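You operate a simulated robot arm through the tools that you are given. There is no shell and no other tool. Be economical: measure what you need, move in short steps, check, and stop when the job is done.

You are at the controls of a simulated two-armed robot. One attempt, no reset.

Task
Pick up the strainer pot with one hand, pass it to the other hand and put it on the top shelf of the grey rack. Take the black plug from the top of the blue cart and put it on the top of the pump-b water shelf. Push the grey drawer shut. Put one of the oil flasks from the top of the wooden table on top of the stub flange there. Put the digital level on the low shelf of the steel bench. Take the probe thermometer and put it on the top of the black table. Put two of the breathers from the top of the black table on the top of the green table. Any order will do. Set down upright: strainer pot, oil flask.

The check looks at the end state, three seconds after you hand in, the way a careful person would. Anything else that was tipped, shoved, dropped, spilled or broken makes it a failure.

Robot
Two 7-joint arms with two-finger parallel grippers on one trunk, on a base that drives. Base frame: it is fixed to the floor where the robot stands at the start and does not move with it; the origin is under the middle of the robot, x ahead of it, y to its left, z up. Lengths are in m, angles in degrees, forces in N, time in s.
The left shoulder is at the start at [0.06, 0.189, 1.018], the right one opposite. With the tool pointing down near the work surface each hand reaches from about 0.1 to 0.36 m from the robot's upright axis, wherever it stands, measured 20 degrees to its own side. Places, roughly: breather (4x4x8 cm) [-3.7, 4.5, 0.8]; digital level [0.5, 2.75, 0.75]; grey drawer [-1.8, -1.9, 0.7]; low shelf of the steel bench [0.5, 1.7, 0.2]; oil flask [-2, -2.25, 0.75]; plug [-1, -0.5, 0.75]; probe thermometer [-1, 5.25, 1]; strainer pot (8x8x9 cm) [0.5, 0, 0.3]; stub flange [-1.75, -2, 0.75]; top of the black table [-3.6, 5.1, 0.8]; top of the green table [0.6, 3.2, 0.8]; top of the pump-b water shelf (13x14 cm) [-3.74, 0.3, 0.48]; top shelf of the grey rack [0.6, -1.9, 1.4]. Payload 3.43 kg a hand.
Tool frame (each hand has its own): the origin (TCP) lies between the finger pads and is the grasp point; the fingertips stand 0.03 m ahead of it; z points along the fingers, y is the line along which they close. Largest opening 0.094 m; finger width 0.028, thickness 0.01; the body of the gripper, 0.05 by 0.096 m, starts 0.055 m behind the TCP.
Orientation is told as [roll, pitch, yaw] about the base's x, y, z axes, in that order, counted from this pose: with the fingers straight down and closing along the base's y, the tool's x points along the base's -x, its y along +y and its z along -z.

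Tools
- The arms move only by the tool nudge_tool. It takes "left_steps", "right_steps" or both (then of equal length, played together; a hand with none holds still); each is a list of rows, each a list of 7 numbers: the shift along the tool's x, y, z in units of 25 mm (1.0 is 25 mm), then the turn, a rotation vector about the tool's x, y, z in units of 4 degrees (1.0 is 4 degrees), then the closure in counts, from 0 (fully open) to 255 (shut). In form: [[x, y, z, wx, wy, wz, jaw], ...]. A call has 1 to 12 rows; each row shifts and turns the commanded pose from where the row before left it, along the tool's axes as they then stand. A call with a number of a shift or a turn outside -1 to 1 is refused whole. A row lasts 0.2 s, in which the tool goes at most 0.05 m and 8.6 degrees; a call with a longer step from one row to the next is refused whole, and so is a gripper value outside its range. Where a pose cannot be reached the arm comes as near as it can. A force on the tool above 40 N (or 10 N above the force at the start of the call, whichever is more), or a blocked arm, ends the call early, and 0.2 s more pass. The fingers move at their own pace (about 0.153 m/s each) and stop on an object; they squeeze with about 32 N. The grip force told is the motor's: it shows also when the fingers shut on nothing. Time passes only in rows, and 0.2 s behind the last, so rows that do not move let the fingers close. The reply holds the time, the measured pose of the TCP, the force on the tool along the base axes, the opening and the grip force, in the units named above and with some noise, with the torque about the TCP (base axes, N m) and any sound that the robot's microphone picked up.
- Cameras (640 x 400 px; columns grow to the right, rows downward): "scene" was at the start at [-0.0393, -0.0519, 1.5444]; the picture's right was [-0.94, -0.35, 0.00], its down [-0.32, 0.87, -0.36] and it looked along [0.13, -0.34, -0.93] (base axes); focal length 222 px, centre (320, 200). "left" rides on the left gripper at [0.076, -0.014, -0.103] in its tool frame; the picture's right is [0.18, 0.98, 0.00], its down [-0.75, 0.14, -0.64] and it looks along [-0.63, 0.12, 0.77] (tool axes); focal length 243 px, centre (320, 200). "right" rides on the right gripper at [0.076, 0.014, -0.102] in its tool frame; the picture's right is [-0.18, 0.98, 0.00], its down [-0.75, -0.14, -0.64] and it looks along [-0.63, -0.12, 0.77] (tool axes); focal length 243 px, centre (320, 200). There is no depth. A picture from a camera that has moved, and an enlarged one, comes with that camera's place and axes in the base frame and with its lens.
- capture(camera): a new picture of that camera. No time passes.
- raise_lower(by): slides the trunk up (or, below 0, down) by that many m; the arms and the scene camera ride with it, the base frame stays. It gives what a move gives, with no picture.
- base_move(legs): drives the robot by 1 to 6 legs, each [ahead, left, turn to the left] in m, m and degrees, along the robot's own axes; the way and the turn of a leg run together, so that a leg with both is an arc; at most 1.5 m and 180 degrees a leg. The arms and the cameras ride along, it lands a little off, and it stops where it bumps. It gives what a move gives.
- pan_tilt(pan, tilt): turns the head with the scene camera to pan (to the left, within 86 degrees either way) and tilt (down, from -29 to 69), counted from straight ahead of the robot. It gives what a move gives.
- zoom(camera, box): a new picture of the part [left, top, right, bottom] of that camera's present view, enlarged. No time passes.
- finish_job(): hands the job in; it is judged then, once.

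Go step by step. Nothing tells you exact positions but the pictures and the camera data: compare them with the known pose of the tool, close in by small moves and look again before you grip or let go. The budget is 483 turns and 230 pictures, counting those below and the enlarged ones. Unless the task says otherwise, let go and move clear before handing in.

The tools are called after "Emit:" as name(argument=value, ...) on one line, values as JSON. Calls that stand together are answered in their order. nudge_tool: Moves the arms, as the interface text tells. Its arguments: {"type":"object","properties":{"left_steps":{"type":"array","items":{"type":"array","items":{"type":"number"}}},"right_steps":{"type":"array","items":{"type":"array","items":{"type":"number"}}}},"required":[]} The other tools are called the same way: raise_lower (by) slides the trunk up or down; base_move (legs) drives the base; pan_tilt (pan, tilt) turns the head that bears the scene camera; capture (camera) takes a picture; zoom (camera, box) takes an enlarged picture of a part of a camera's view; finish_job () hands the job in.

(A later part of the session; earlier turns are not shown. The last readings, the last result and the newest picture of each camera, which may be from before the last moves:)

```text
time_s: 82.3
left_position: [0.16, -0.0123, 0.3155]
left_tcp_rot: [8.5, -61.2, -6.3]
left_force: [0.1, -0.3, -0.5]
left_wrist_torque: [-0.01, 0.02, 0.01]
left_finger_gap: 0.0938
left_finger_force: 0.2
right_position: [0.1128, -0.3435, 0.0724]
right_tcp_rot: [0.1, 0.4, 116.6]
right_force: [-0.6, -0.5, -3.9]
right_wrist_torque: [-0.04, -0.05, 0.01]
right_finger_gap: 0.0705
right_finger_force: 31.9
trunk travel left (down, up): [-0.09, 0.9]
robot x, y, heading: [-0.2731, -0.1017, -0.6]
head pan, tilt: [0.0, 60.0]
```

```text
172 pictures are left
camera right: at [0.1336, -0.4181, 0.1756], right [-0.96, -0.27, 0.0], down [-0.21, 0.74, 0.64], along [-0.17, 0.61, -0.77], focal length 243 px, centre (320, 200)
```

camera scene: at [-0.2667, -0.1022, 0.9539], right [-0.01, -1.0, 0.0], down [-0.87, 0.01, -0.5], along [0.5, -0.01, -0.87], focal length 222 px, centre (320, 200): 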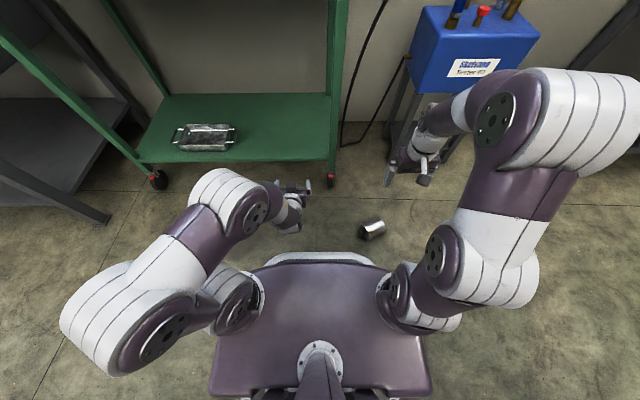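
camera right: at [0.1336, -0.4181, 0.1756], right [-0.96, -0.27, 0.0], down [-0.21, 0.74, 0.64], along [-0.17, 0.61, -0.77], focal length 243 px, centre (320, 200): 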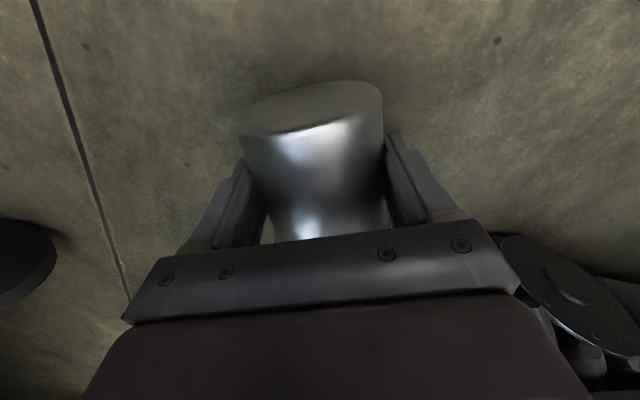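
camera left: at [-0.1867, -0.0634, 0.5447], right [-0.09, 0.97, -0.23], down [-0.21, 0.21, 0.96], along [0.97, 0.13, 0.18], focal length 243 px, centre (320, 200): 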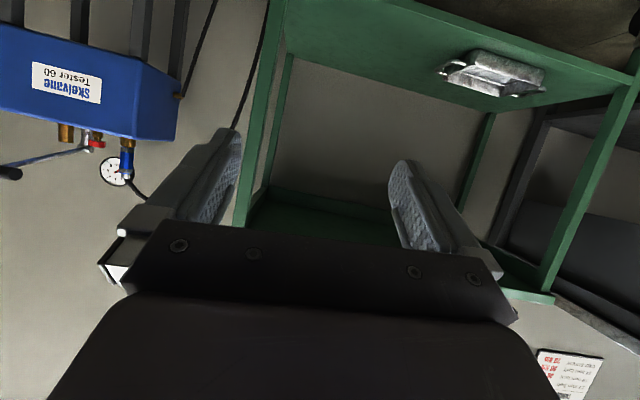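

Friction holds well on the body (the first slip was only the tapered rim). I lift, and yaw back to forward.

Emit:
nudge_tool(right_steps=[[0, 0, -1, 0, 0, 0, 255], [0, 0, -1, 0, 0, 0, 255], [0, 0, -1, 0, 0, 0, 255], [0, 0, -1, 0, 0, 1, 255], [0, 0, 0, 0, 0, 1, 255], [0, 0, 0, 0, 0, 1, 255], [0, 0, 0, 0, 0, 1, 255], [0, 0, 0, 0, 0, 1, 255], [0, 0, 0, 0, 0, 1, 255], [0, 0, 0, 0, 0, 1, 255], [0, 0, 0, 0, 0, 1, 255], [0, 0, 0, 0, 0, 1, 255]])

Emit:
nudge_tool(right_steps=[[0, 0, 0, 0, 0, 1, 255], [0, 0, 0, 0, 0, 1, 255], [0, 0, 0, 0, 0, 1, 255], [0, 0, 0, 0, 0, 1, 255], [0, 0, 0, 0, 0, 1, 255], [0, 0, 0, 0, 0, 1, 255], [0, 0, 0, 0, 0, 1, 255], [0, 0, 0, 0, 0, 1, 255], [0, 0, 0, 0, 0, 1, 255], [0, 0, 0, 0, 0, 1, 255], [0, 0, 0, 0, 0, 1, 255], [0, 0, 0, 0, 0, 1, 255]])

Emit:
nudge_tool(right_steps=[[0, 0, 0, 0, 0, 1, 255], [0, 0, 0, 0, 0, 1, 255], [0, 0, 0, 0, 0, 1, 255], [0, 0, 0, 0, 0, 1, 255], [0, 0, 0, 0, 0, 1, 255], [0, 0, 0, 0, 0, 1, 255], [0, 0, 0, 0, 0, 1, 255], [0, 0, 0, 0, 0, 1, 255]])

Emit:
raise_lower(by=0.4)

Emit:
raise_lower(by=0.3)

Emit:
capture(camera="right")

Emit:
capture(camera="scene")

```text
time_s: 84.9
left_position: [0.1595, -0.0129, 0.3139]
left_tcp_rot: [8.4, -61.2, -6.4]
left_force: [0.1, 0.4, 0.0]
left_wrist_torque: [-0.03, -0.04, 0.0]
left_finger_gap: 0.0942
left_finger_force: 0.0
right_position: [0.1112, -0.3442, 0.1732]
right_tcp_rot: [-0.2, 0.4, 80.6]
right_force: [-0.2, -0.4, -4.9]
right_wrist_torque: [-0.04, -0.03, 0.0]
right_finger_gap: 0.0704
right_finger_force: 31.9
trunk travel left (down, up): [-0.09, 0.9]
robot x, y, heading: [-0.2731, -0.1042, -0.4]
head pan, tilt: [0.0, 60.0]
```

```text
time_s: 87.5
left_position: [0.1585, -0.0118, 0.314]
left_tcp_rot: [8.4, -61.2, -6.3]
left_force: [0.3, -0.8, -0.3]
left_wrist_torque: [-0.02, 0.01, -0.02]
left_finger_gap: 0.0941
left_finger_force: 0.0
right_position: [0.1128, -0.3447, 0.1727]
right_tcp_rot: [-0.5, 0.1, 32.5]
right_force: [0.3, 0.0, -5.0]
right_wrist_torque: [-0.05, 0.02, 0.04]
right_finger_gap: 0.0705
right_finger_force: 31.9
trunk travel left (down, up): [-0.09, 0.9]
robot x, y, heading: [-0.2738, -0.1019, -0.3]
head pan, tilt: [0.0, 60.0]
```

```text
time_s: 89.3
left_position: [0.1586, -0.0126, 0.3145]
left_tcp_rot: [8.4, -61.1, -6.3]
left_force: [-0.1, -0.4, -0.2]
left_wrist_torque: [-0.01, -0.02, -0.01]
left_finger_gap: 0.094
left_finger_force: 0.1
right_position: [0.1125, -0.3444, 0.1721]
right_tcp_rot: [-0.4, -0.2, 0.5]
right_force: [0.0, -0.3, -5.4]
right_wrist_torque: [-0.04, 0.06, 0.01]
right_finger_gap: 0.0705
right_finger_force: 32.3
trunk travel left (down, up): [-0.09, 0.9]
robot x, y, heading: [-0.2777, -0.0979, -0.4]
head pan, tilt: [0.0, 60.0]
```

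```text
time_s: 93.1
left_position: [0.1598, -0.0135, 0.7133]
left_tcp_rot: [8.4, -61.2, -6.3]
left_force: [0.2, 0.6, -0.4]
left_wrist_torque: [0.0, 0.0, 0.02]
left_finger_gap: 0.0941
left_finger_force: 0.0
right_position: [0.1126, -0.3441, 0.5723]
right_tcp_rot: [-0.4, -0.1, 0.5]
right_force: [1.0, 0.0, -4.5]
right_wrist_torque: [0.01, 0.02, 0.02]
right_finger_gap: 0.0705
right_finger_force: 31.8
trunk travel left (down, up): [-0.49, 0.5]
robot x, y, heading: [-0.2731, -0.1008, -0.4]
head pan, tilt: [0.0, 60.0]
```

```text
time_s: 96.1
left_position: [0.1601, -0.0124, 1.0148]
left_tcp_rot: [8.4, -61.2, -6.2]
left_force: [0.3, 0.5, 0.2]
left_wrist_torque: [-0.05, 0.0, 0.0]
left_finger_gap: 0.0937
left_finger_force: 0.1
right_position: [0.1124, -0.3444, 0.8733]
right_tcp_rot: [-0.4, -0.1, 0.5]
right_force: [0.5, 0.7, -3.8]
right_wrist_torque: [0.0, 0.04, 0.0]
right_finger_gap: 0.0702
right_finger_force: 31.9
trunk travel left (down, up): [-0.79, 0.2]
robot x, y, heading: [-0.2773, -0.0984, -0.5]
head pan, tilt: [0.0, 60.0]
```

```text
171 pictures are left
camera right: at [0.0353, -0.3304, 0.9747], right [0.17, 0.98, -0.01], down [0.75, -0.13, 0.64], along [0.63, -0.12, -0.76], focal length 243 px, centre (320, 200)
```

right: 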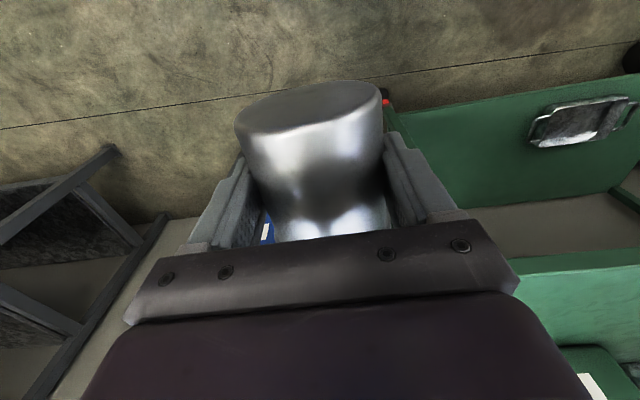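

```text
170 pictures are left
camera scene: at [-0.266, -0.1025, 1.6538], right [-0.01, -1.0, 0.0], down [-0.87, 0.01, -0.5], along [0.5, -0.01, -0.87], focal length 222 px, centre (320, 200)
```

scene: 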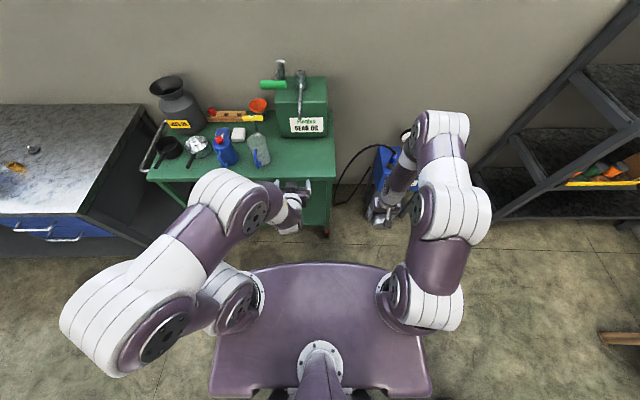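

The pot is held with lid pointing away. I pitch the right hand toward horizontal to bring the pot upright.

Emit:
nudge_tool(right_steps=[[0, 0, 0, 0, -1, 0, 255], [0, 0, 0, 0, -1, 0, 255], [0, 0, 0, 0, -1, 0, 255], [0, 0, 0, 0, -1, 0, 255], [0, 0, 0, 0, -1, 0, 255], [0, 0, 0, 0, -1, 0, 255], [0, 0, 0, 0, -1, 0, 255], [0, 0, 0, 0, -1, 0, 255], [0, 0, 0, 0, -1, 0, 255], [0, 0, 0, 0, -1, 0, 255], [0, 0, 0, 0, -1, 0, 255], [0, 0, 0, 0, -1, 0, 255]])

Emit:
nudge_tool(right_steps=[[0, 0, 0, 0, -1, 0, 255], [0, 0, 0, 0, -1, 0, 255], [0, 0, 0, 0, -1, 0, 255], [0, 0, 0, 0, -1, 0, 255], [0, 0, 0, 0, -1, 0, 255], [0, 0, 0, 0, -1, 0, 255], [0, 0, 0, 0, -1, 0, 255], [0, 0, 0, 0, -1, 0, 255], [0, 0, 0, 0, -1, 0, 255], [0, 0, 0, 0, -1, 0, 255]])

Emit:
capture(camera="scene")

```text
time_s: 98.7
left_position: [0.1597, -0.0132, 1.0145]
left_tcp_rot: [8.5, -61.2, -6.4]
left_force: [-0.4, 1.0, -0.5]
left_wrist_torque: [0.03, -0.01, 0.0]
left_finger_gap: 0.094
left_finger_force: 0.2
right_position: [0.1115, -0.3445, 0.8726]
right_tcp_rot: [-0.7, -48.2, 1.0]
right_force: [-0.5, -0.3, -4.2]
right_wrist_torque: [-0.01, 0.08, 0.0]
right_finger_gap: 0.0704
right_finger_force: 31.7
trunk travel left (down, up): [-0.79, 0.2]
robot x, y, heading: [-0.2787, -0.1014, -0.7]
head pan, tilt: [0.0, 60.0]
```

```text
time_s: 100.9
left_position: [0.1597, -0.0125, 1.0147]
left_tcp_rot: [8.4, -61.2, -6.3]
left_force: [0.1, -0.4, 0.1]
left_wrist_torque: [0.01, -0.01, 0.0]
left_finger_gap: 0.0941
left_finger_force: 0.1
right_position: [0.1141, -0.3446, 0.8734]
right_tcp_rot: [-14.2, -88.2, 14.8]
right_force: [0.0, 0.8, -4.7]
right_wrist_torque: [-0.02, 0.05, 0.01]
right_finger_gap: 0.0706
right_finger_force: 31.9
trunk travel left (down, up): [-0.79, 0.2]
robot x, y, heading: [-0.2738, -0.1067, -0.5]
head pan, tilt: [0.0, 60.0]
```

```text
169 pictures are left
camera scene: at [-0.266, -0.1026, 1.6538], right [-0.01, -1.0, 0.0], down [-0.87, 0.01, -0.5], along [0.5, -0.01, -0.87], focal length 222 px, centre (320, 200)
```

scene: 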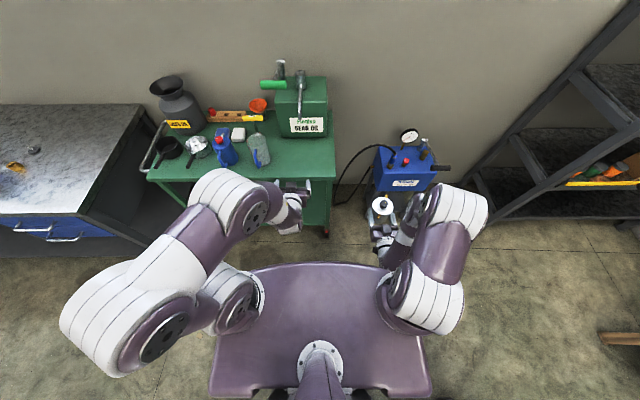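

Emit:
zoom(camera="scene", box=[345, 170, 445, 260])

Emit:
capture(camera="right")

```text
4.44 times, centred on (395, 215) of scene
camera zoom: at [-0.266, -0.1026, 1.6538], right [-0.01, -1.0, 0.0], down [-0.87, 0.01, -0.5], along [0.5, -0.01, -0.87], focal length 987 px, centre (-13, 133)
```

zoom: 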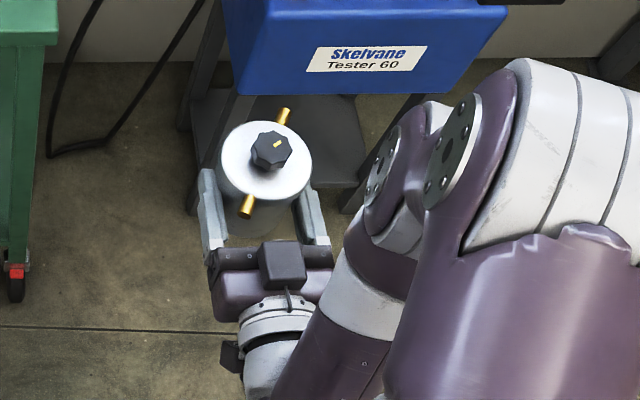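

```text
167 pictures are left
camera right: at [0.0075, -0.3321, 0.7993], right [0.0, 0.98, 0.18], down [-0.62, -0.14, 0.77], along [0.79, -0.11, 0.61], focal length 243 px, centre (320, 200)
```

right: 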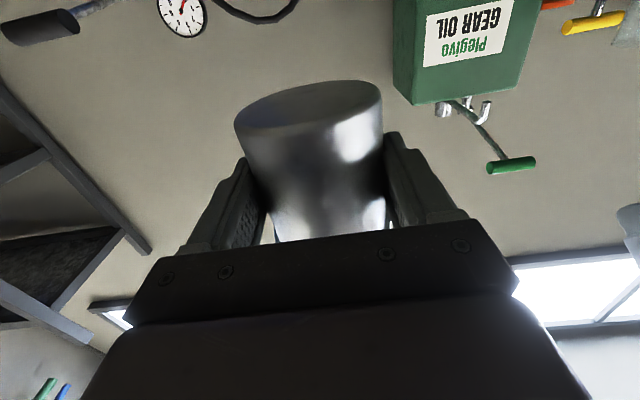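

The pot is upright in the right hand. Next, tidy the left arm back to a compact downward pose before driving to the rack.

Emit:
nudge_tool(left_steps=[[0.3, 0.3, -0.7, 0, 1, 0, 0], [0.3, 0.3, -0.7, 0, 1, 0, 0], [0.3, 0.3, -0.7, 0, 1, 0, 0], [0.3, 0.3, -0.5, 0, 1, 0, 0], [0.3, 0.3, -0.3, 0, 1, 0, 0], [0.3, 0.3, 0, 0, 1, 0, 0], [0, 0.3, 0, 0, 1, 0, 0], [0, 0.3, 0, 0, 1, 0, 0], [0, 0.3, 0, 0, 1, 0, 0], [0, 0.3, 0, 0, 1, 0, 0], [0, 0.3, 0, 0, 1, 0, 0], [0, 0.3, 0, 0, 1, 0, 0]])

Emit:
nudge_tool(left_steps=[[0, 0, 0, 0, 1, 0, 0], [0, 0, 0, 0, 1, 0, 0], [0, 0, 0, 0, 1, 0, 0], [0.5, 0, 0, 0, 0, 0, 0], [0.5, 0, 0, 0, 0, 0, 0]])

```text
time_s: 103.5
left_position: [0.0727, 0.0734, 1.0253]
left_tcp_rot: [4.1, -13.3, 0.2]
left_force: [0.1, -0.3, 1.0]
left_wrist_torque: [0.02, -0.02, -0.01]
left_finger_gap: 0.0942
left_finger_force: 0.2
right_position: [0.1144, -0.3431, 0.8716]
right_tcp_rot: [-13.4, -88.0, 14.0]
right_force: [0.0, 0.0, -5.5]
right_wrist_torque: [-0.01, 0.06, -0.02]
right_finger_gap: 0.0704
right_finger_force: 32.0
trunk travel left (down, up): [-0.79, 0.2]
robot x, y, heading: [-0.2765, -0.1071, -0.5]
head pan, tilt: [0.0, 60.0]
```

```text
time_s: 104.7
left_position: [0.0436, 0.0681, 1.0237]
left_tcp_rot: [2.4, -9.5, 0.4]
left_force: [0.4, -0.2, -0.3]
left_wrist_torque: [0.01, 0.01, 0.02]
left_finger_gap: 0.094
left_finger_force: 0.1
left hand out of reach, approached as far as the arm can: row 2, 3
right_position: [0.1125, -0.3434, 0.8715]
right_tcp_rot: [-14.1, -88.2, 14.5]
right_force: [0.1, -0.1, -4.5]
right_wrist_torque: [0.02, 0.06, 0.0]
right_finger_gap: 0.0703
right_finger_force: 32.3
trunk travel left (down, up): [-0.79, 0.2]
robot x, y, heading: [-0.272, -0.1039, -0.6]
head pan, tilt: [0.0, 60.0]
```

Now drive: forward a little, then sideways right toward the rack.

Emit:
base_move(legs=[[0.08, 0, 0.6], [0, -1.3, 0]])

Emit:
raise_lower(by=0.2)

Emit:
pan_tilt(pan=-20, tilt=35)

Emit:
capture(camera="scene")

```text
time_s: 111.8
left_position: [0.1278, -1.2042, 1.023]
left_tcp_rot: [2.5, -9.4, 1.9]
left_force: [-0.1, 0.3, 0.4]
left_wrist_torque: [-0.01, -0.02, 0.01]
left_finger_gap: 0.0938
left_finger_force: 0.0
right_position: [0.2084, -1.6139, 0.8721]
right_tcp_rot: [-13.6, -88.1, 15.8]
right_force: [0.8, -0.8, -5.2]
right_wrist_torque: [0.0, 0.08, 0.0]
right_finger_gap: 0.0702
right_finger_force: 31.9
trunk travel left (down, up): [-0.79, 0.2]
robot x, y, heading: [-0.1842, -1.3842, 0.9]
head pan, tilt: [0.0, 60.0]
```

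```text
time_s: 114.0
left_position: [0.1274, -1.2035, 1.2234]
left_tcp_rot: [2.5, -9.4, 1.9]
left_force: [-0.1, 0.8, -0.6]
left_wrist_torque: [0.0, 0.0, 0.01]
left_finger_gap: 0.094
left_finger_force: 0.2
right_position: [0.2075, -1.6144, 1.0726]
right_tcp_rot: [-13.5, -88.1, 15.7]
right_force: [-0.5, -1.2, -4.8]
right_wrist_torque: [0.03, 0.09, 0.03]
right_finger_gap: 0.0702
right_finger_force: 32.3
trunk travel left (down, up): [-0.99, 0.0]
robot x, y, heading: [-0.1852, -1.3834, 0.9]
head pan, tilt: [0.0, 60.0]
```

```text
time_s: 114.9
left_position: [0.1283, -1.2036, 1.2234]
left_tcp_rot: [2.6, -9.4, 1.9]
left_force: [-0.2, -0.4, -0.7]
left_wrist_torque: [-0.02, 0.0, 0.01]
left_finger_gap: 0.0941
left_finger_force: 0.0
right_position: [0.2096, -1.6135, 1.0728]
right_tcp_rot: [-13.6, -88.1, 15.7]
right_force: [0.5, 0.2, -4.3]
right_wrist_torque: [0.0, 0.08, 0.05]
right_finger_gap: 0.0704
right_finger_force: 32.3
trunk travel left (down, up): [-0.99, 0.0]
robot x, y, heading: [-0.1884, -1.3791, 1.0]
head pan, tilt: [-20.0, 35.0]
```

```text
166 pictures are left
camera scene: at [-0.1608, -1.4127, 1.888], right [-0.33, -0.95, 0.0], down [-0.54, 0.19, -0.82], along [0.77, -0.27, -0.57], focal length 222 px, centre (320, 200)
```

scene: 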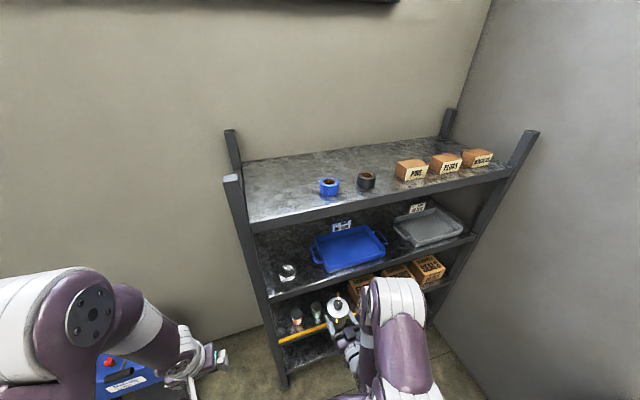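

Top shelf clear on its left part; I'll aim for (0.52, -1.55). First raise the hand in front of the rack.

Emit:
nudge_tool(right_steps=[[-1, 0, 0, 0, 0, 0, 255], [-1, 0, 0, 0, 0, 0, 255], [-1, 0, 0, 0, 0, 0, 255], [-1, 0, 0, 0, 0, 0, 255], [-1, 0, 0, 0, 0, 0, 255], [-1, 0, 0, 0, 0, 0, 255], [-1, 0, 0, 0, 0, 0, 255], [-1, 0, 0, 0, 0, 0, 255]])

Emit:
capture(camera="scene")

```text
time_s: 116.7
left_position: [0.1266, -1.2031, 1.2239]
left_tcp_rot: [2.4, -9.4, 1.9]
left_force: [-0.4, -0.3, 0.1]
left_wrist_torque: [0.02, -0.01, 0.0]
left_finger_gap: 0.0942
left_finger_force: 0.1
right_position: [0.2128, -1.6104, 1.272]
right_tcp_rot: [-14.3, -88.2, 16.5]
right_force: [-1.0, 0.2, -4.9]
right_wrist_torque: [-0.03, 0.1, -0.01]
right_finger_gap: 0.0702
right_finger_force: 31.9
trunk travel left (down, up): [-0.99, 0.0]
robot x, y, heading: [-0.1875, -1.3808, 0.7]
head pan, tilt: [-20.0, 35.0]
```

```text
165 pictures are left
camera scene: at [-0.1619, -1.4119, 1.8881], right [-0.33, -0.95, 0.0], down [-0.54, 0.19, -0.82], along [0.77, -0.27, -0.57], focal length 222 px, centre (320, 200)
```

scene: 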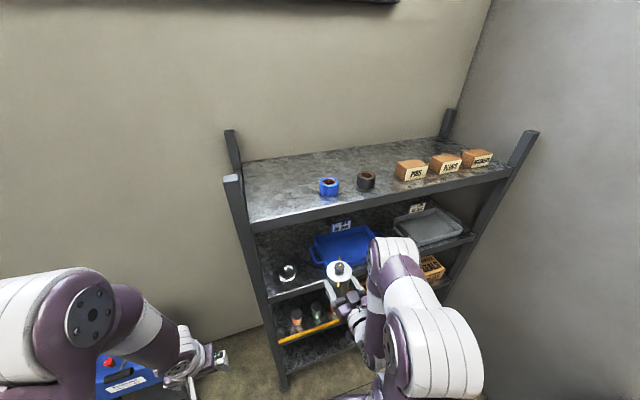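

Going well; raise further.

Emit:
nudge_tool(right_steps=[[-1, 0, 0, 0, 0, 0, 255], [-1, 0, 0, 0, 0, 0, 255], [-1, 0, 0, 0, 0, 0, 255], [-1, 0, 0, 0, 0, 0, 255], [-1, 0, 0, 0, 0, 0, 255], [-1, 0, 0, 0, 0, 0, 255], [-1, 0, 0, 0, 0, 0, 255], [-1, 0, 0, 0, 0, 0, 255], [-0.5, 0, 0, 0, 0, 0, 255]])

Emit:
capture(camera="scene")

Emit:
capture(camera="right")

```text
time_s: 118.7
left_position: [0.1265, -1.2039, 1.2232]
left_tcp_rot: [2.4, -9.4, 1.8]
left_force: [0.3, 0.7, -0.4]
left_wrist_torque: [-0.01, -0.01, -0.01]
left_finger_gap: 0.0941
left_finger_force: 0.2
right_position: [0.2283, -1.6142, 1.4814]
right_tcp_rot: [-12.7, -88.1, 15.0]
right_force: [0.7, 0.2, -4.6]
right_wrist_torque: [-0.01, 0.08, 0.0]
right_finger_gap: 0.0698
right_finger_force: 32.8
right hand out of reach, approached as far as the arm can: row 8, 9
trunk travel left (down, up): [-0.99, 0.0]
robot x, y, heading: [-0.1886, -1.3804, 0.7]
head pan, tilt: [-20.0, 35.0]
```

```text
164 pictures are left
camera scene: at [-0.1609, -1.4127, 1.8881], right [-0.33, -0.95, 0.0], down [-0.54, 0.19, -0.82], along [0.77, -0.27, -0.57], focal length 222 px, centre (320, 200)
```

scene: 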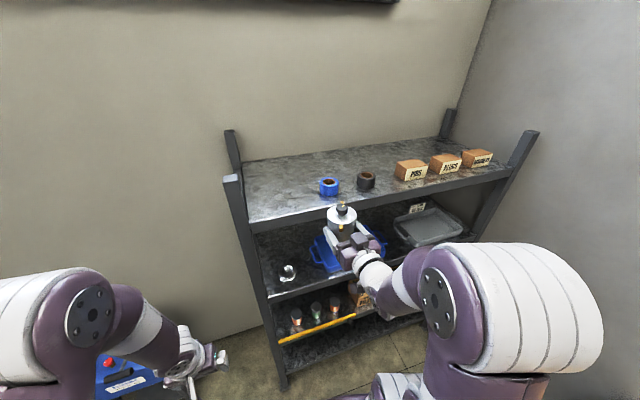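

```text
163 pictures are left
camera right: at [0.1217, -1.6043, 1.4094], right [-0.03, 0.98, 0.18], down [-0.61, -0.16, 0.78], along [0.79, -0.08, 0.61], focal length 243 px, centre (320, 200)
```

right: 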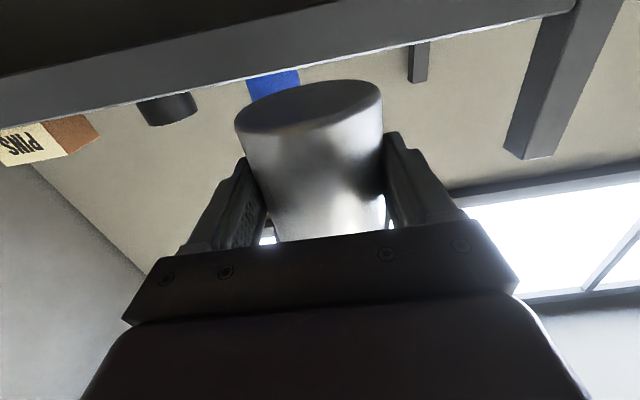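

The shelf top appears to be nearer z≈1.45, so I need the pot bottom (≈TCP−0.041) higher. I try moving up and slightly forward.

Emit:
nudge_tool(right_steps=[[-0.6, 0, 0.4, 0, 0, 0, 255], [-0.6, 0, 0.4, 0, 0, 0, 255], [-0.6, 0, 0.4, 0, 0, 0, 255]])

Emit:
zoom(camera="scene", box=[230, 150, 430, 290])

```text
time_s: 119.5
left_position: [0.1282, -1.2045, 1.2226]
left_tcp_rot: [2.4, -9.5, 2.0]
left_force: [-0.5, -0.8, 0.2]
left_wrist_torque: [-0.03, -0.01, 0.04]
left_finger_gap: 0.0938
left_finger_force: 0.1
right_position: [0.2586, -1.6124, 1.527]
right_tcp_rot: [-12.4, -88.1, 14.6]
right_force: [0.5, 0.1, -4.1]
right_wrist_torque: [-0.02, 0.08, -0.04]
right_finger_gap: 0.0701
right_finger_force: 32.1
trunk travel left (down, up): [-0.99, 0.0]
robot x, y, heading: [-0.1879, -1.3793, 0.9]
head pan, tilt: [-20.0, 35.0]
```

```text
2.86 times, centred on (330, 220) of scene
camera zoom: at [-0.1607, -1.4126, 1.8881], right [-0.33, -0.95, 0.0], down [-0.54, 0.19, -0.82], along [0.77, -0.27, -0.57], focal length 635 px, centre (291, 143)
```

zoom: 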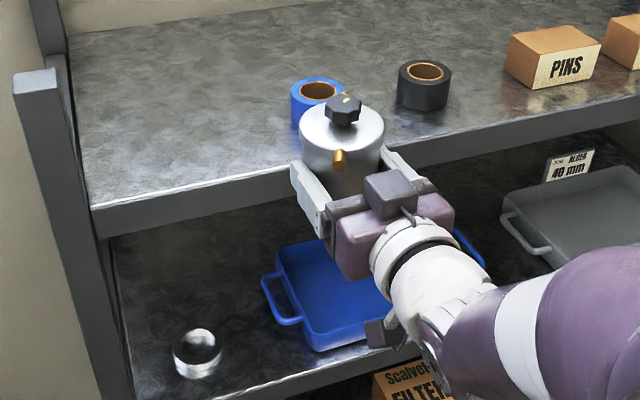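

Emit:
capture(camera="right")

Emit:
capture(camera="left")

```text
161 pictures are left
camera right: at [0.1525, -1.6036, 1.4538], right [-0.03, 0.98, 0.18], down [-0.61, -0.16, 0.78], along [0.79, -0.08, 0.61], focal length 243 px, centre (320, 200)
```

right: 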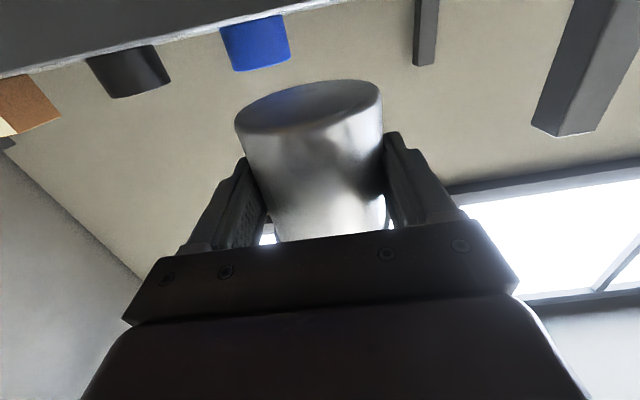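

```text
160 pictures are left
camera left: at [0.0368, -1.2251, 1.3123], right [-0.22, 0.98, 0.01], down [0.63, 0.13, 0.76], along [0.74, 0.18, -0.65], focal length 243 px, centre (320, 200)
```

left: 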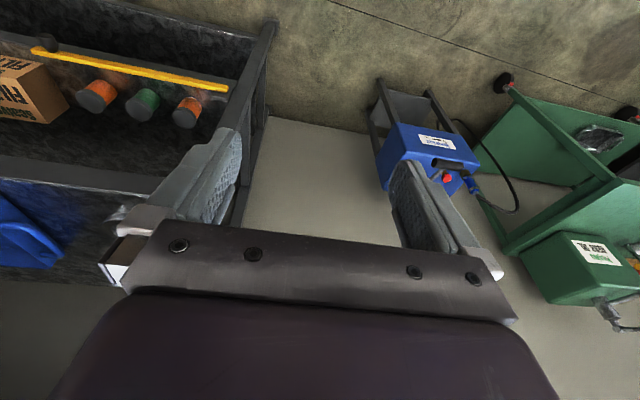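

Edge top is at z≈1.45, x≈0.386. The pot bottom is ~3.5 cm above it. I drive forward so the pot is over the shelf near the front.

Emit:
base_move(legs=[[0.195, 0.06, 0]])

Emit:
zoom(camera="scene", box=[200, 150, 440, 320])

Emit:
capture(camera="right")

```text
time_s: 121.1
left_position: [0.3176, -1.1412, 1.2259]
left_tcp_rot: [2.6, -9.6, 2.0]
left_force: [-1.0, 0.4, 0.3]
left_wrist_torque: [-0.04, -0.04, 0.0]
left_finger_gap: 0.0939
left_finger_force: 0.1
right_position: [0.4488, -1.5513, 1.5275]
right_tcp_rot: [-13.4, -88.3, 15.5]
right_force: [-0.9, 0.2, -4.5]
right_wrist_torque: [0.01, 0.05, -0.02]
right_finger_gap: 0.0701
right_finger_force: 32.5
trunk travel left (down, up): [-0.99, 0.0]
robot x, y, heading: [0.0084, -1.3197, 1.3]
head pan, tilt: [-20.0, 35.0]
```

```text
2.35 times, centred on (320, 235) of scene
camera zoom: at [0.0277, -1.352, 1.8882], right [-0.33, -0.95, 0.0], down [-0.54, 0.19, -0.82], along [0.78, -0.27, -0.57], focal length 523 px, centre (320, 118)
```

zoom: 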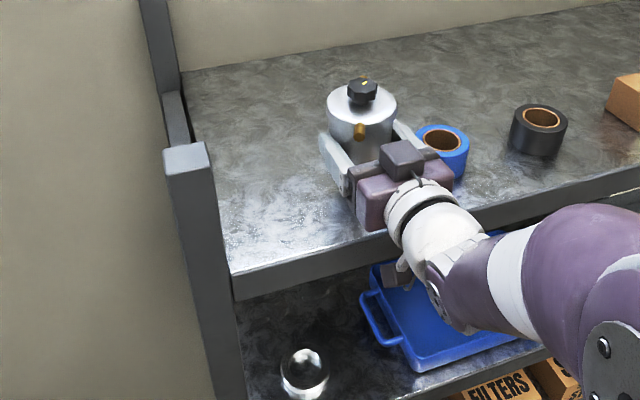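

```text
158 pictures are left
camera right: at [0.3426, -1.542, 1.4546], right [-0.03, 0.98, 0.18], down [-0.61, -0.16, 0.77], along [0.79, -0.08, 0.61], focal length 243 px, centre (320, 200)
```

right: 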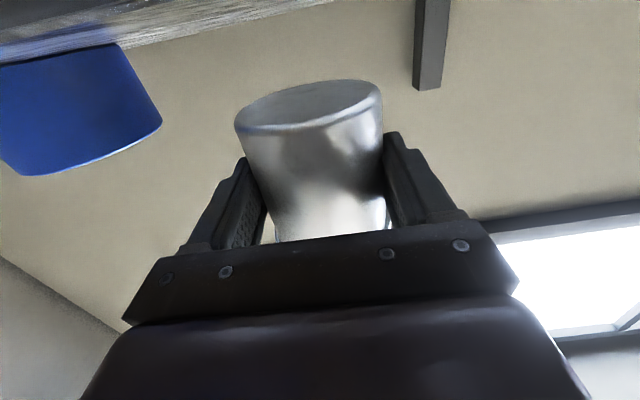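

Clear of the tape. I lower gently.

Emit:
nudge_tool(right_steps=[[0.4, 0, 0, 0, 0, 0, 255], [0.4, 0, 0, 0, 0, 0, 255], [0.3, 0, 0, 0, 0, 0, 255]])

Emit:
zoom(camera="scene", box=[250, 160, 410, 260])

```text
time_s: 121.9
left_position: [0.3231, -1.1417, 1.2223]
left_tcp_rot: [2.3, -9.4, 2.1]
left_force: [-0.2, 0.1, 0.0]
left_wrist_torque: [0.01, 0.02, 0.0]
left_finger_gap: 0.0939
left_finger_force: 0.1
right_position: [0.453, -1.5495, 1.4978]
right_tcp_rot: [-13.1, -87.9, 15.2]
right_force: [0.2, -0.5, -4.8]
right_wrist_torque: [-0.01, 0.07, 0.01]
right_finger_gap: 0.07
right_finger_force: 31.9
trunk travel left (down, up): [-0.99, 0.0]
robot x, y, heading: [0.0077, -1.3233, 0.8]
head pan, tilt: [-20.0, 35.0]
```

```text
4.00 times, centred on (330, 210) of scene
camera zoom: at [0.0351, -1.3497, 1.8881], right [-0.33, -0.95, 0.0], down [-0.54, 0.19, -0.82], along [0.77, -0.27, -0.57], focal length 888 px, centre (280, 160)
```

zoom: 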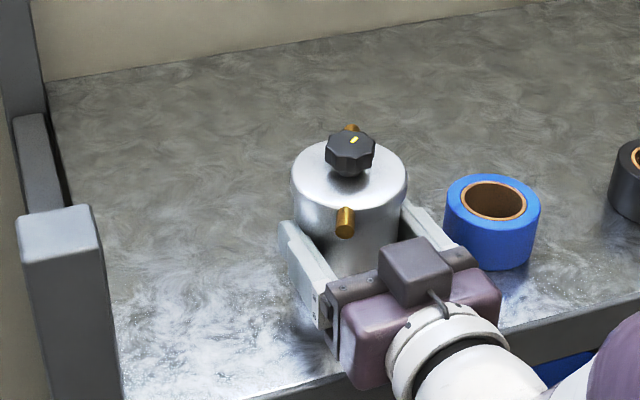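

I shift 2 cm away from the tape and lower to contact.

Emit:
nudge_tool(right_steps=[[0, 0.8, 0, 0, 0, 0, 255], [0.16, 0, 0, 0, 0, 0, 255], [0.08, 0, 0, 0, 0, 0, 255]])

```text
time_s: 122.7
left_position: [0.3223, -1.1402, 1.223]
left_tcp_rot: [2.5, -9.3, 1.9]
left_force: [-1.1, 0.2, -0.9]
left_wrist_torque: [0.02, 0.02, 0.01]
left_finger_gap: 0.094
left_finger_force: 0.0
right_position: [0.4524, -1.5297, 1.4913]
right_tcp_rot: [-12.4, -88.0, 14.6]
right_force: [0.1, -0.2, -5.1]
right_wrist_torque: [0.0, 0.09, 0.03]
right_finger_gap: 0.0699
right_finger_force: 32.3
trunk travel left (down, up): [-0.99, 0.0]
robot x, y, heading: [0.0102, -1.3164, 1.4]
head pan, tilt: [-20.0, 35.0]
```

Emit:
nudge_tool(right_steps=[[0.12, 0, 0, 0, 0, 0, 255], [0.12, 0, 0, 0, 0, 0, 255]])

Emit:
zoom(camera="scene", box=[250, 160, 410, 260])

```text
time_s: 123.3
left_position: [0.3207, -1.1399, 1.224]
left_tcp_rot: [2.3, -9.4, 1.9]
left_force: [-0.5, 0.7, -0.6]
left_wrist_torque: [-0.03, 0.03, -0.02]
left_finger_gap: 0.0942
left_finger_force: 0.0
right_position: [0.4519, -1.5282, 1.49]
right_tcp_rot: [-17.9, -88.4, 20.1]
right_force: [2.5, -2.1, 17.7]
right_wrist_torque: [0.25, 0.3, 0.01]
right_finger_gap: 0.0702
right_finger_force: 32.0
trunk travel left (down, up): [-0.99, 0.0]
robot x, y, heading: [0.0102, -1.3212, 1.0]
head pan, tilt: [-20.0, 35.0]
```

```text
4.00 times, centred on (330, 210) of scene
camera zoom: at [0.0329, -1.3497, 1.8885], right [-0.33, -0.95, 0.0], down [-0.54, 0.19, -0.82], along [0.77, -0.27, -0.57], focal length 888 px, centre (280, 160)
```

zoom: 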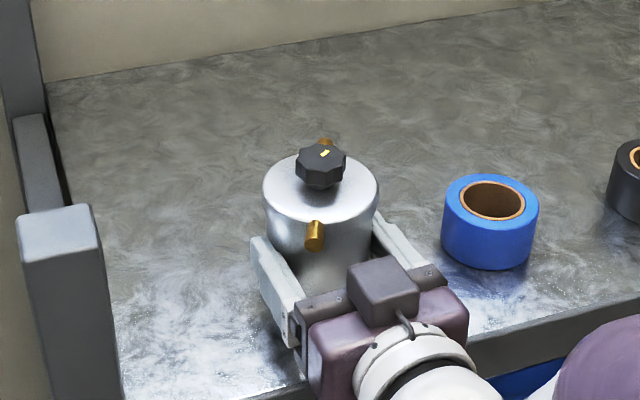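

Contact made. I open the fingers.

Emit:
nudge_tool(right_steps=[[-0.06, 0, 0, 0, 0, 0, 200], [0, 0, 0, 0, 0, 0, 60], [0, 0, 0, 0, 0, 0, 20], [0, 0, 0, 0, 0, 0, 0], [0, 0, 0, 0, 0, 0, 0]])

Emit:
zoom(camera="scene", box=[250, 160, 410, 260])

```text
time_s: 124.5
left_position: [0.3214, -1.141, 1.2227]
left_tcp_rot: [2.4, -9.3, 2.0]
left_force: [-0.3, 0.2, 0.6]
left_wrist_torque: [0.0, -0.02, -0.01]
left_finger_gap: 0.0937
left_finger_force: 0.1
right_position: [0.4517, -1.5278, 1.488]
right_tcp_rot: [-13.8, -88.2, 16.1]
right_force: [-0.6, -0.7, -0.1]
right_wrist_torque: [0.0, 0.02, 0.01]
right_finger_gap: 0.0938
right_finger_force: 0.1
trunk travel left (down, up): [-0.99, 0.0]
robot x, y, heading: [0.008, -1.3221, 1.1]
head pan, tilt: [-20.0, 35.0]
```

```text
4.00 times, centred on (330, 210) of scene
camera zoom: at [0.033, -1.3496, 1.8881], right [-0.33, -0.95, 0.0], down [-0.54, 0.19, -0.82], along [0.77, -0.27, -0.57], focal length 888 px, centre (280, 160)
```

zoom: 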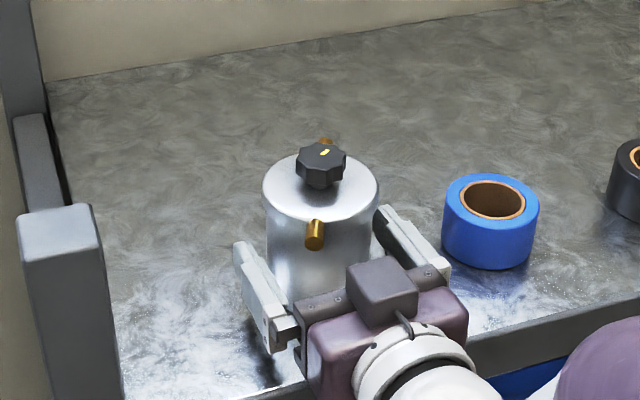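

The pot stands upright on the top shelf. I back straight off.

Emit:
base_move(legs=[[-0.28, 0, 0]])

Emit:
capture(camera="scene")

```text
time_s: 126.5
left_position: [0.0404, -1.1466, 1.2226]
left_tcp_rot: [2.4, -9.3, 1.7]
left_force: [-0.4, -0.7, -0.3]
left_wrist_torque: [-0.01, 0.03, -0.02]
left_finger_gap: 0.0939
left_finger_force: 0.1
right_position: [0.169, -1.5345, 1.488]
right_tcp_rot: [-13.2, -87.9, 15.1]
right_force: [-0.6, 0.4, 1.1]
right_wrist_torque: [-0.02, 0.0, 0.0]
right_finger_gap: 0.0938
right_finger_force: 0.0
trunk travel left (down, up): [-0.99, 0.0]
robot x, y, heading: [-0.278, -1.3245, 0.7]
head pan, tilt: [-20.0, 35.0]
```

```text
154 pictures are left
camera scene: at [-0.2474, -1.3541, 1.8881], right [-0.33, -0.94, 0.0], down [-0.54, 0.19, -0.82], along [0.77, -0.27, -0.57], focal length 222 px, centre (320, 200)
```

scene: 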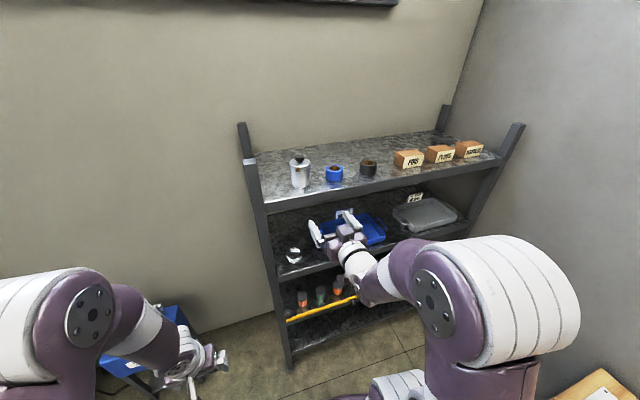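

Now restore the right arm to a downward pose and lower the trunk.

Emit:
nudge_tool(right_steps=[[1, 0, 0, 0, 0, 0, 0], [1, 0, 0, 0, 0, 0, 0], [1, 0, 0, 0, 0, 0, 0], [1, 0, 0, 0, 0, 0, 0], [1, 0, 0, 0, 0, 0, 0], [1, 0, 0, 0, 0, 0, 0], [1, 0, 0, 0, 0, 0, 0], [1, 0, 0, 0, 0, 0, 0], [1, 0, 0, 0, 0, 0, 0], [1, 0, 0, 0, 0, 0, 0], [0, 0, -1, 0, 1, 0, 0], [0, 0, -1, 0, 1, 0, 0]], left_steps=[[0, 0, 0, 0, 0, 0, 0], [0, 0, 0, 0, 0, 0, 0], [0, 0, 0, 0, 0, 0, 0], [0, 0, 0, 0, 0, 0, 0], [0, 0, 0, 0, 0, 0, 0], [0, 0, 0, 0, 0, 0, 0], [0, 0, 0, 0, 0, 0, 0], [0, 0, 0, 0, 0, 0, 0], [0, 0, 0, 0, 0, 0, 0], [0, 0, 0, 0, 0.8, 0, 0], [0, 0, 0, 0, 0.8, 0, 0], [0, 0, 0, 0.5, 0.7, 0, 0]])

Emit:
nudge_tool(right_steps=[[0, 0, -0.8, 0, 1, 0, 0], [0, 0, -0.8, 0, 1, 0, 0], [0, 0, 0, 0, 1, 0, 0], [0, 0, 0, 0, 1, 0, 0], [0, 0, 0, 0, 1, 0, 0], [0, 0, 0, 0, 1, 0, 0], [0, 0, 0, 0, 1, 0, 0], [0, 0, 0, 0, 1, 0, 0], [0, 0, 0, 0, 1, 0, 0], [0, 0, 0, 0, 1, 0, 0], [0, 0, 0, 0, 1, 0, 0], [0, 0, 0, 0, 1, 0, 0]])

Emit:
nudge_tool(right_steps=[[0, 0, 0, 0, 1, 0, 0], [0, 0, 0, 0, 1, 0, 0], [0, 0, 0, 0, 1, 0, 0], [0, 0, 0, 0, 1, 0, 0], [0, 0, 0, 0, 1, 0, 0], [0, 0, 0, 0, 1, 0, 0], [0, 0, 0, 0, 1, 0, 0], [0, 0, 0, 0, 1, 0, 0]])

Emit:
raise_lower(by=-0.25)

Emit:
base_move(legs=[[0, 0, -91]])

Emit:
pan_tilt(pan=-40, tilt=30)

Emit:
capture(camera="scene")

```text
time_s: 129.1
left_position: [0.0352, -1.1325, 1.2214]
left_tcp_rot: [2.6, -3.4, 2.1]
left_force: [-0.2, -0.8, 1.1]
left_wrist_torque: [-0.03, -0.02, -0.01]
left_finger_gap: 0.0942
left_finger_force: 0.0
left hand out of reach, approached as far as the arm can: row 12
right_position: [0.1197, -1.5423, 1.2525]
right_tcp_rot: [-10.4, -82.8, 12.3]
right_force: [0.2, 0.5, 0.2]
right_wrist_torque: [-0.03, 0.01, -0.04]
right_finger_gap: 0.0939
right_finger_force: 0.2
trunk travel left (down, up): [-0.99, 0.0]
robot x, y, heading: [-0.275, -1.3235, 0.7]
head pan, tilt: [-20.0, 35.0]
```

```text
time_s: 129.8
left_position: [0.0367, -1.1334, 1.2206]
left_tcp_rot: [2.7, -3.5, 2.0]
left_force: [-0.3, 0.0, -0.6]
left_wrist_torque: [0.03, 0.02, -0.02]
left_finger_gap: 0.094
left_finger_force: 0.1
right_position: [0.1163, -1.5544, 1.2714]
right_tcp_rot: [-17.5, -78.0, 18.9]
right_force: [0.3, 0.5, -0.1]
right_wrist_torque: [-0.01, 0.0, 0.02]
right_finger_gap: 0.0939
right_finger_force: 0.1
trunk travel left (down, up): [-0.99, 0.0]
robot x, y, heading: [-0.2738, -1.3258, 1.0]
head pan, tilt: [-20.0, 35.0]
stopped in row 3 (right hand): the arm was blocked; the commanded pose is now the measured one
```

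```text
time_s: 131.6
left_position: [0.0362, -1.133, 1.2205]
left_tcp_rot: [2.7, -3.6, 2.1]
left_force: [0.6, 0.3, 0.4]
left_wrist_torque: [0.0, 0.0, -0.02]
left_finger_gap: 0.0942
left_finger_force: 0.0
right_position: [0.1172, -1.5549, 1.2713]
right_tcp_rot: [-5.2, -46.2, 5.3]
right_force: [-0.6, 0.1, 0.1]
right_wrist_torque: [-0.01, 0.02, 0.02]
right_finger_gap: 0.0941
right_finger_force: 0.0
trunk travel left (down, up): [-0.99, 0.0]
robot x, y, heading: [-0.279, -1.3249, 0.9]
head pan, tilt: [-20.0, 35.0]
```

```text
time_s: 134.2
left_position: [0.0375, -1.1338, 0.9698]
left_tcp_rot: [2.8, -3.6, 2.0]
left_force: [-0.3, 0.0, 0.1]
left_wrist_torque: [-0.01, 0.03, 0.01]
left_finger_gap: 0.0942
left_finger_force: 0.2
right_position: [0.1166, -1.5558, 1.0214]
right_tcp_rot: [-5.2, -46.3, 5.4]
right_force: [0.0, 0.0, 0.5]
right_wrist_torque: [0.02, 0.01, -0.03]
right_finger_gap: 0.0941
right_finger_force: 0.0
trunk travel left (down, up): [-0.74, 0.25]
robot x, y, heading: [-0.2739, -1.3241, 0.8]
head pan, tilt: [-20.0, 35.0]
```

```text
time_s: 138.4
left_position: [-0.0879, -1.6392, 0.9707]
left_tcp_rot: [2.8, -3.5, -88.7]
left_force: [-0.1, 0.9, -0.8]
left_wrist_torque: [0.0, -0.02, 0.01]
left_finger_gap: 0.0941
left_finger_force: 0.0
right_position: [-0.5101, -1.7154, 1.0216]
right_tcp_rot: [-5.1, -46.4, -85.2]
right_force: [-0.1, -1.1, 0.1]
right_wrist_torque: [0.01, 0.01, 0.02]
right_finger_gap: 0.0941
right_finger_force: 0.1
trunk travel left (down, up): [-0.74, 0.25]
robot x, y, heading: [-0.2746, -1.3259, -89.8]
head pan, tilt: [-20.0, 35.0]
```

```text
time_s: 139.2
left_position: [-0.0882, -1.6399, 0.9714]
left_tcp_rot: [2.7, -3.4, -88.7]
left_force: [0.6, 0.4, -0.6]
left_wrist_torque: [-0.02, 0.03, 0.02]
left_finger_gap: 0.0939
left_finger_force: 0.2
right_position: [-0.509, -1.7141, 1.0214]
right_tcp_rot: [-5.2, -46.4, -85.3]
right_force: [1.0, -0.8, 0.0]
right_wrist_torque: [-0.02, 0.01, -0.01]
right_finger_gap: 0.094
right_finger_force: 0.0
trunk travel left (down, up): [-0.74, 0.25]
robot x, y, heading: [-0.2722, -1.3257, -90.1]
head pan, tilt: [-40.0, 30.0]
```

```text
153 pictures are left
camera scene: at [-0.3318, -1.3339, 1.6459], right [-0.77, 0.64, 0.0], down [0.32, 0.38, -0.87], along [-0.56, -0.66, -0.5], focal length 222 px, centre (320, 200)
```

scene: 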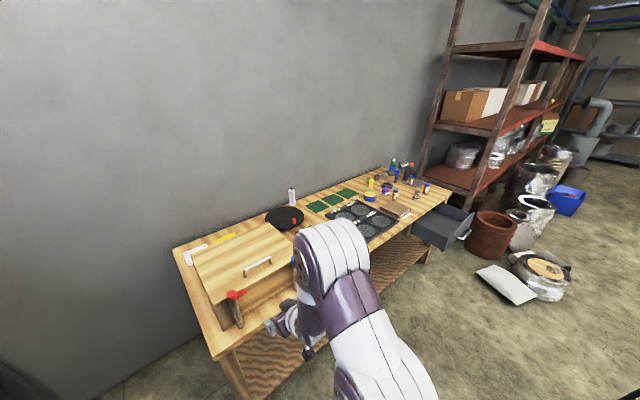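

I see the wooden table with the open grey drawer at its far right end. I back a bit and shift to the right along it.

Emit:
base_move(legs=[[-0.1, 0, 0], [0, -1.4, 0]])

Emit:
pan_tilt(pan=0, tilt=40)

Emit:
capture(camera="scene")

```text
time_s: 146.8
left_position: [-1.4711, -1.5176, 0.9698]
left_tcp_rot: [2.7, -3.5, -91.6]
left_force: [0.3, -0.3, -0.2]
left_wrist_torque: [-0.03, 0.02, 0.05]
left_finger_gap: 0.0939
left_finger_force: 0.1
right_position: [-1.8974, -1.5708, 1.0205]
right_tcp_rot: [-5.2, -46.3, -88.1]
right_force: [-1.5, 0.7, 0.0]
right_wrist_torque: [0.02, 0.0, -0.02]
right_finger_gap: 0.0941
right_finger_force: 0.0
trunk travel left (down, up): [-0.74, 0.25]
robot x, y, heading: [-1.6434, -1.1933, -92.6]
head pan, tilt: [-40.0, 30.0]
```

```text
time_s: 147.9
left_position: [-1.4712, -1.5177, 0.971]
left_tcp_rot: [2.6, -3.5, -91.6]
left_force: [-0.5, -1.0, -0.3]
left_wrist_torque: [0.01, 0.0, -0.01]
left_finger_gap: 0.094
left_finger_force: 0.0
right_position: [-1.8985, -1.5708, 1.0207]
right_tcp_rot: [-5.1, -46.4, -88.2]
right_force: [0.2, 0.7, 0.9]
right_wrist_torque: [0.02, -0.02, -0.04]
right_finger_gap: 0.0939
right_finger_force: 0.0
trunk travel left (down, up): [-0.74, 0.25]
robot x, y, heading: [-1.6456, -1.194, -92.6]
head pan, tilt: [0.0, 40.0]
```

```text
152 pictures are left
camera scene: at [-1.6428, -1.2186, 1.6306], right [-1.0, 0.05, 0.0], down [0.03, 0.64, -0.77], along [-0.04, -0.77, -0.64], focal length 222 px, centre (320, 200)
```

scene: 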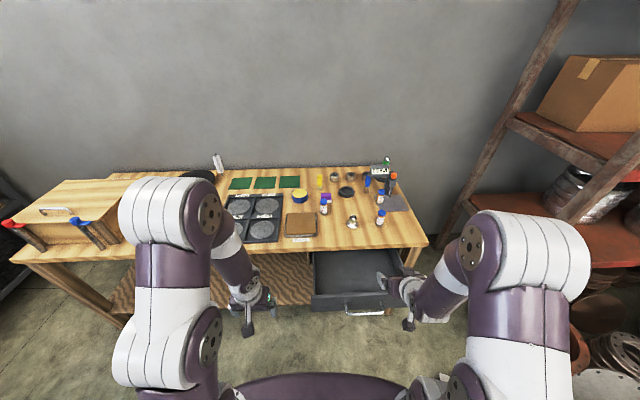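

Emit:
zoom(camera="scene", box=[270, 140, 450, 260])

Emit:
zoom(camera="scene", box=[260, 220, 440, 340])

```text
3.33 times, centred on (360, 200) of scene
camera zoom: at [-1.6428, -1.2186, 1.6306], right [-1.0, 0.05, 0.0], down [0.03, 0.64, -0.77], along [-0.04, -0.77, -0.64], focal length 740 px, centre (187, 200)
```

zoom: 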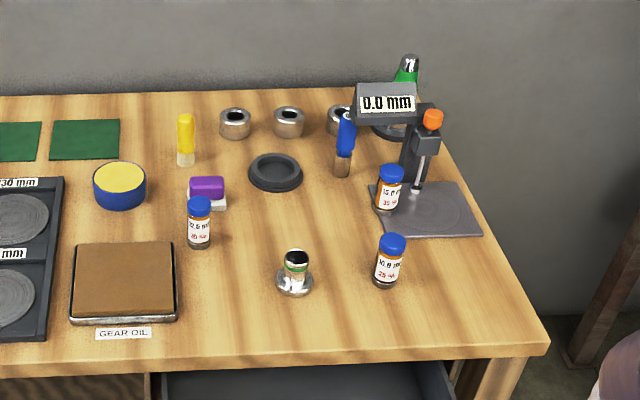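

```text
3.33 times, centred on (350, 280) of scene
camera zoom: at [-1.6428, -1.2186, 1.6306], right [-1.0, 0.05, 0.0], down [0.03, 0.64, -0.77], along [-0.04, -0.77, -0.64], focal length 740 px, centre (220, -67)
```

zoom: 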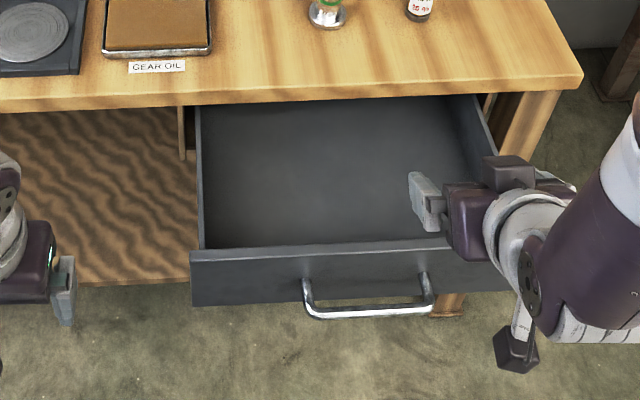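

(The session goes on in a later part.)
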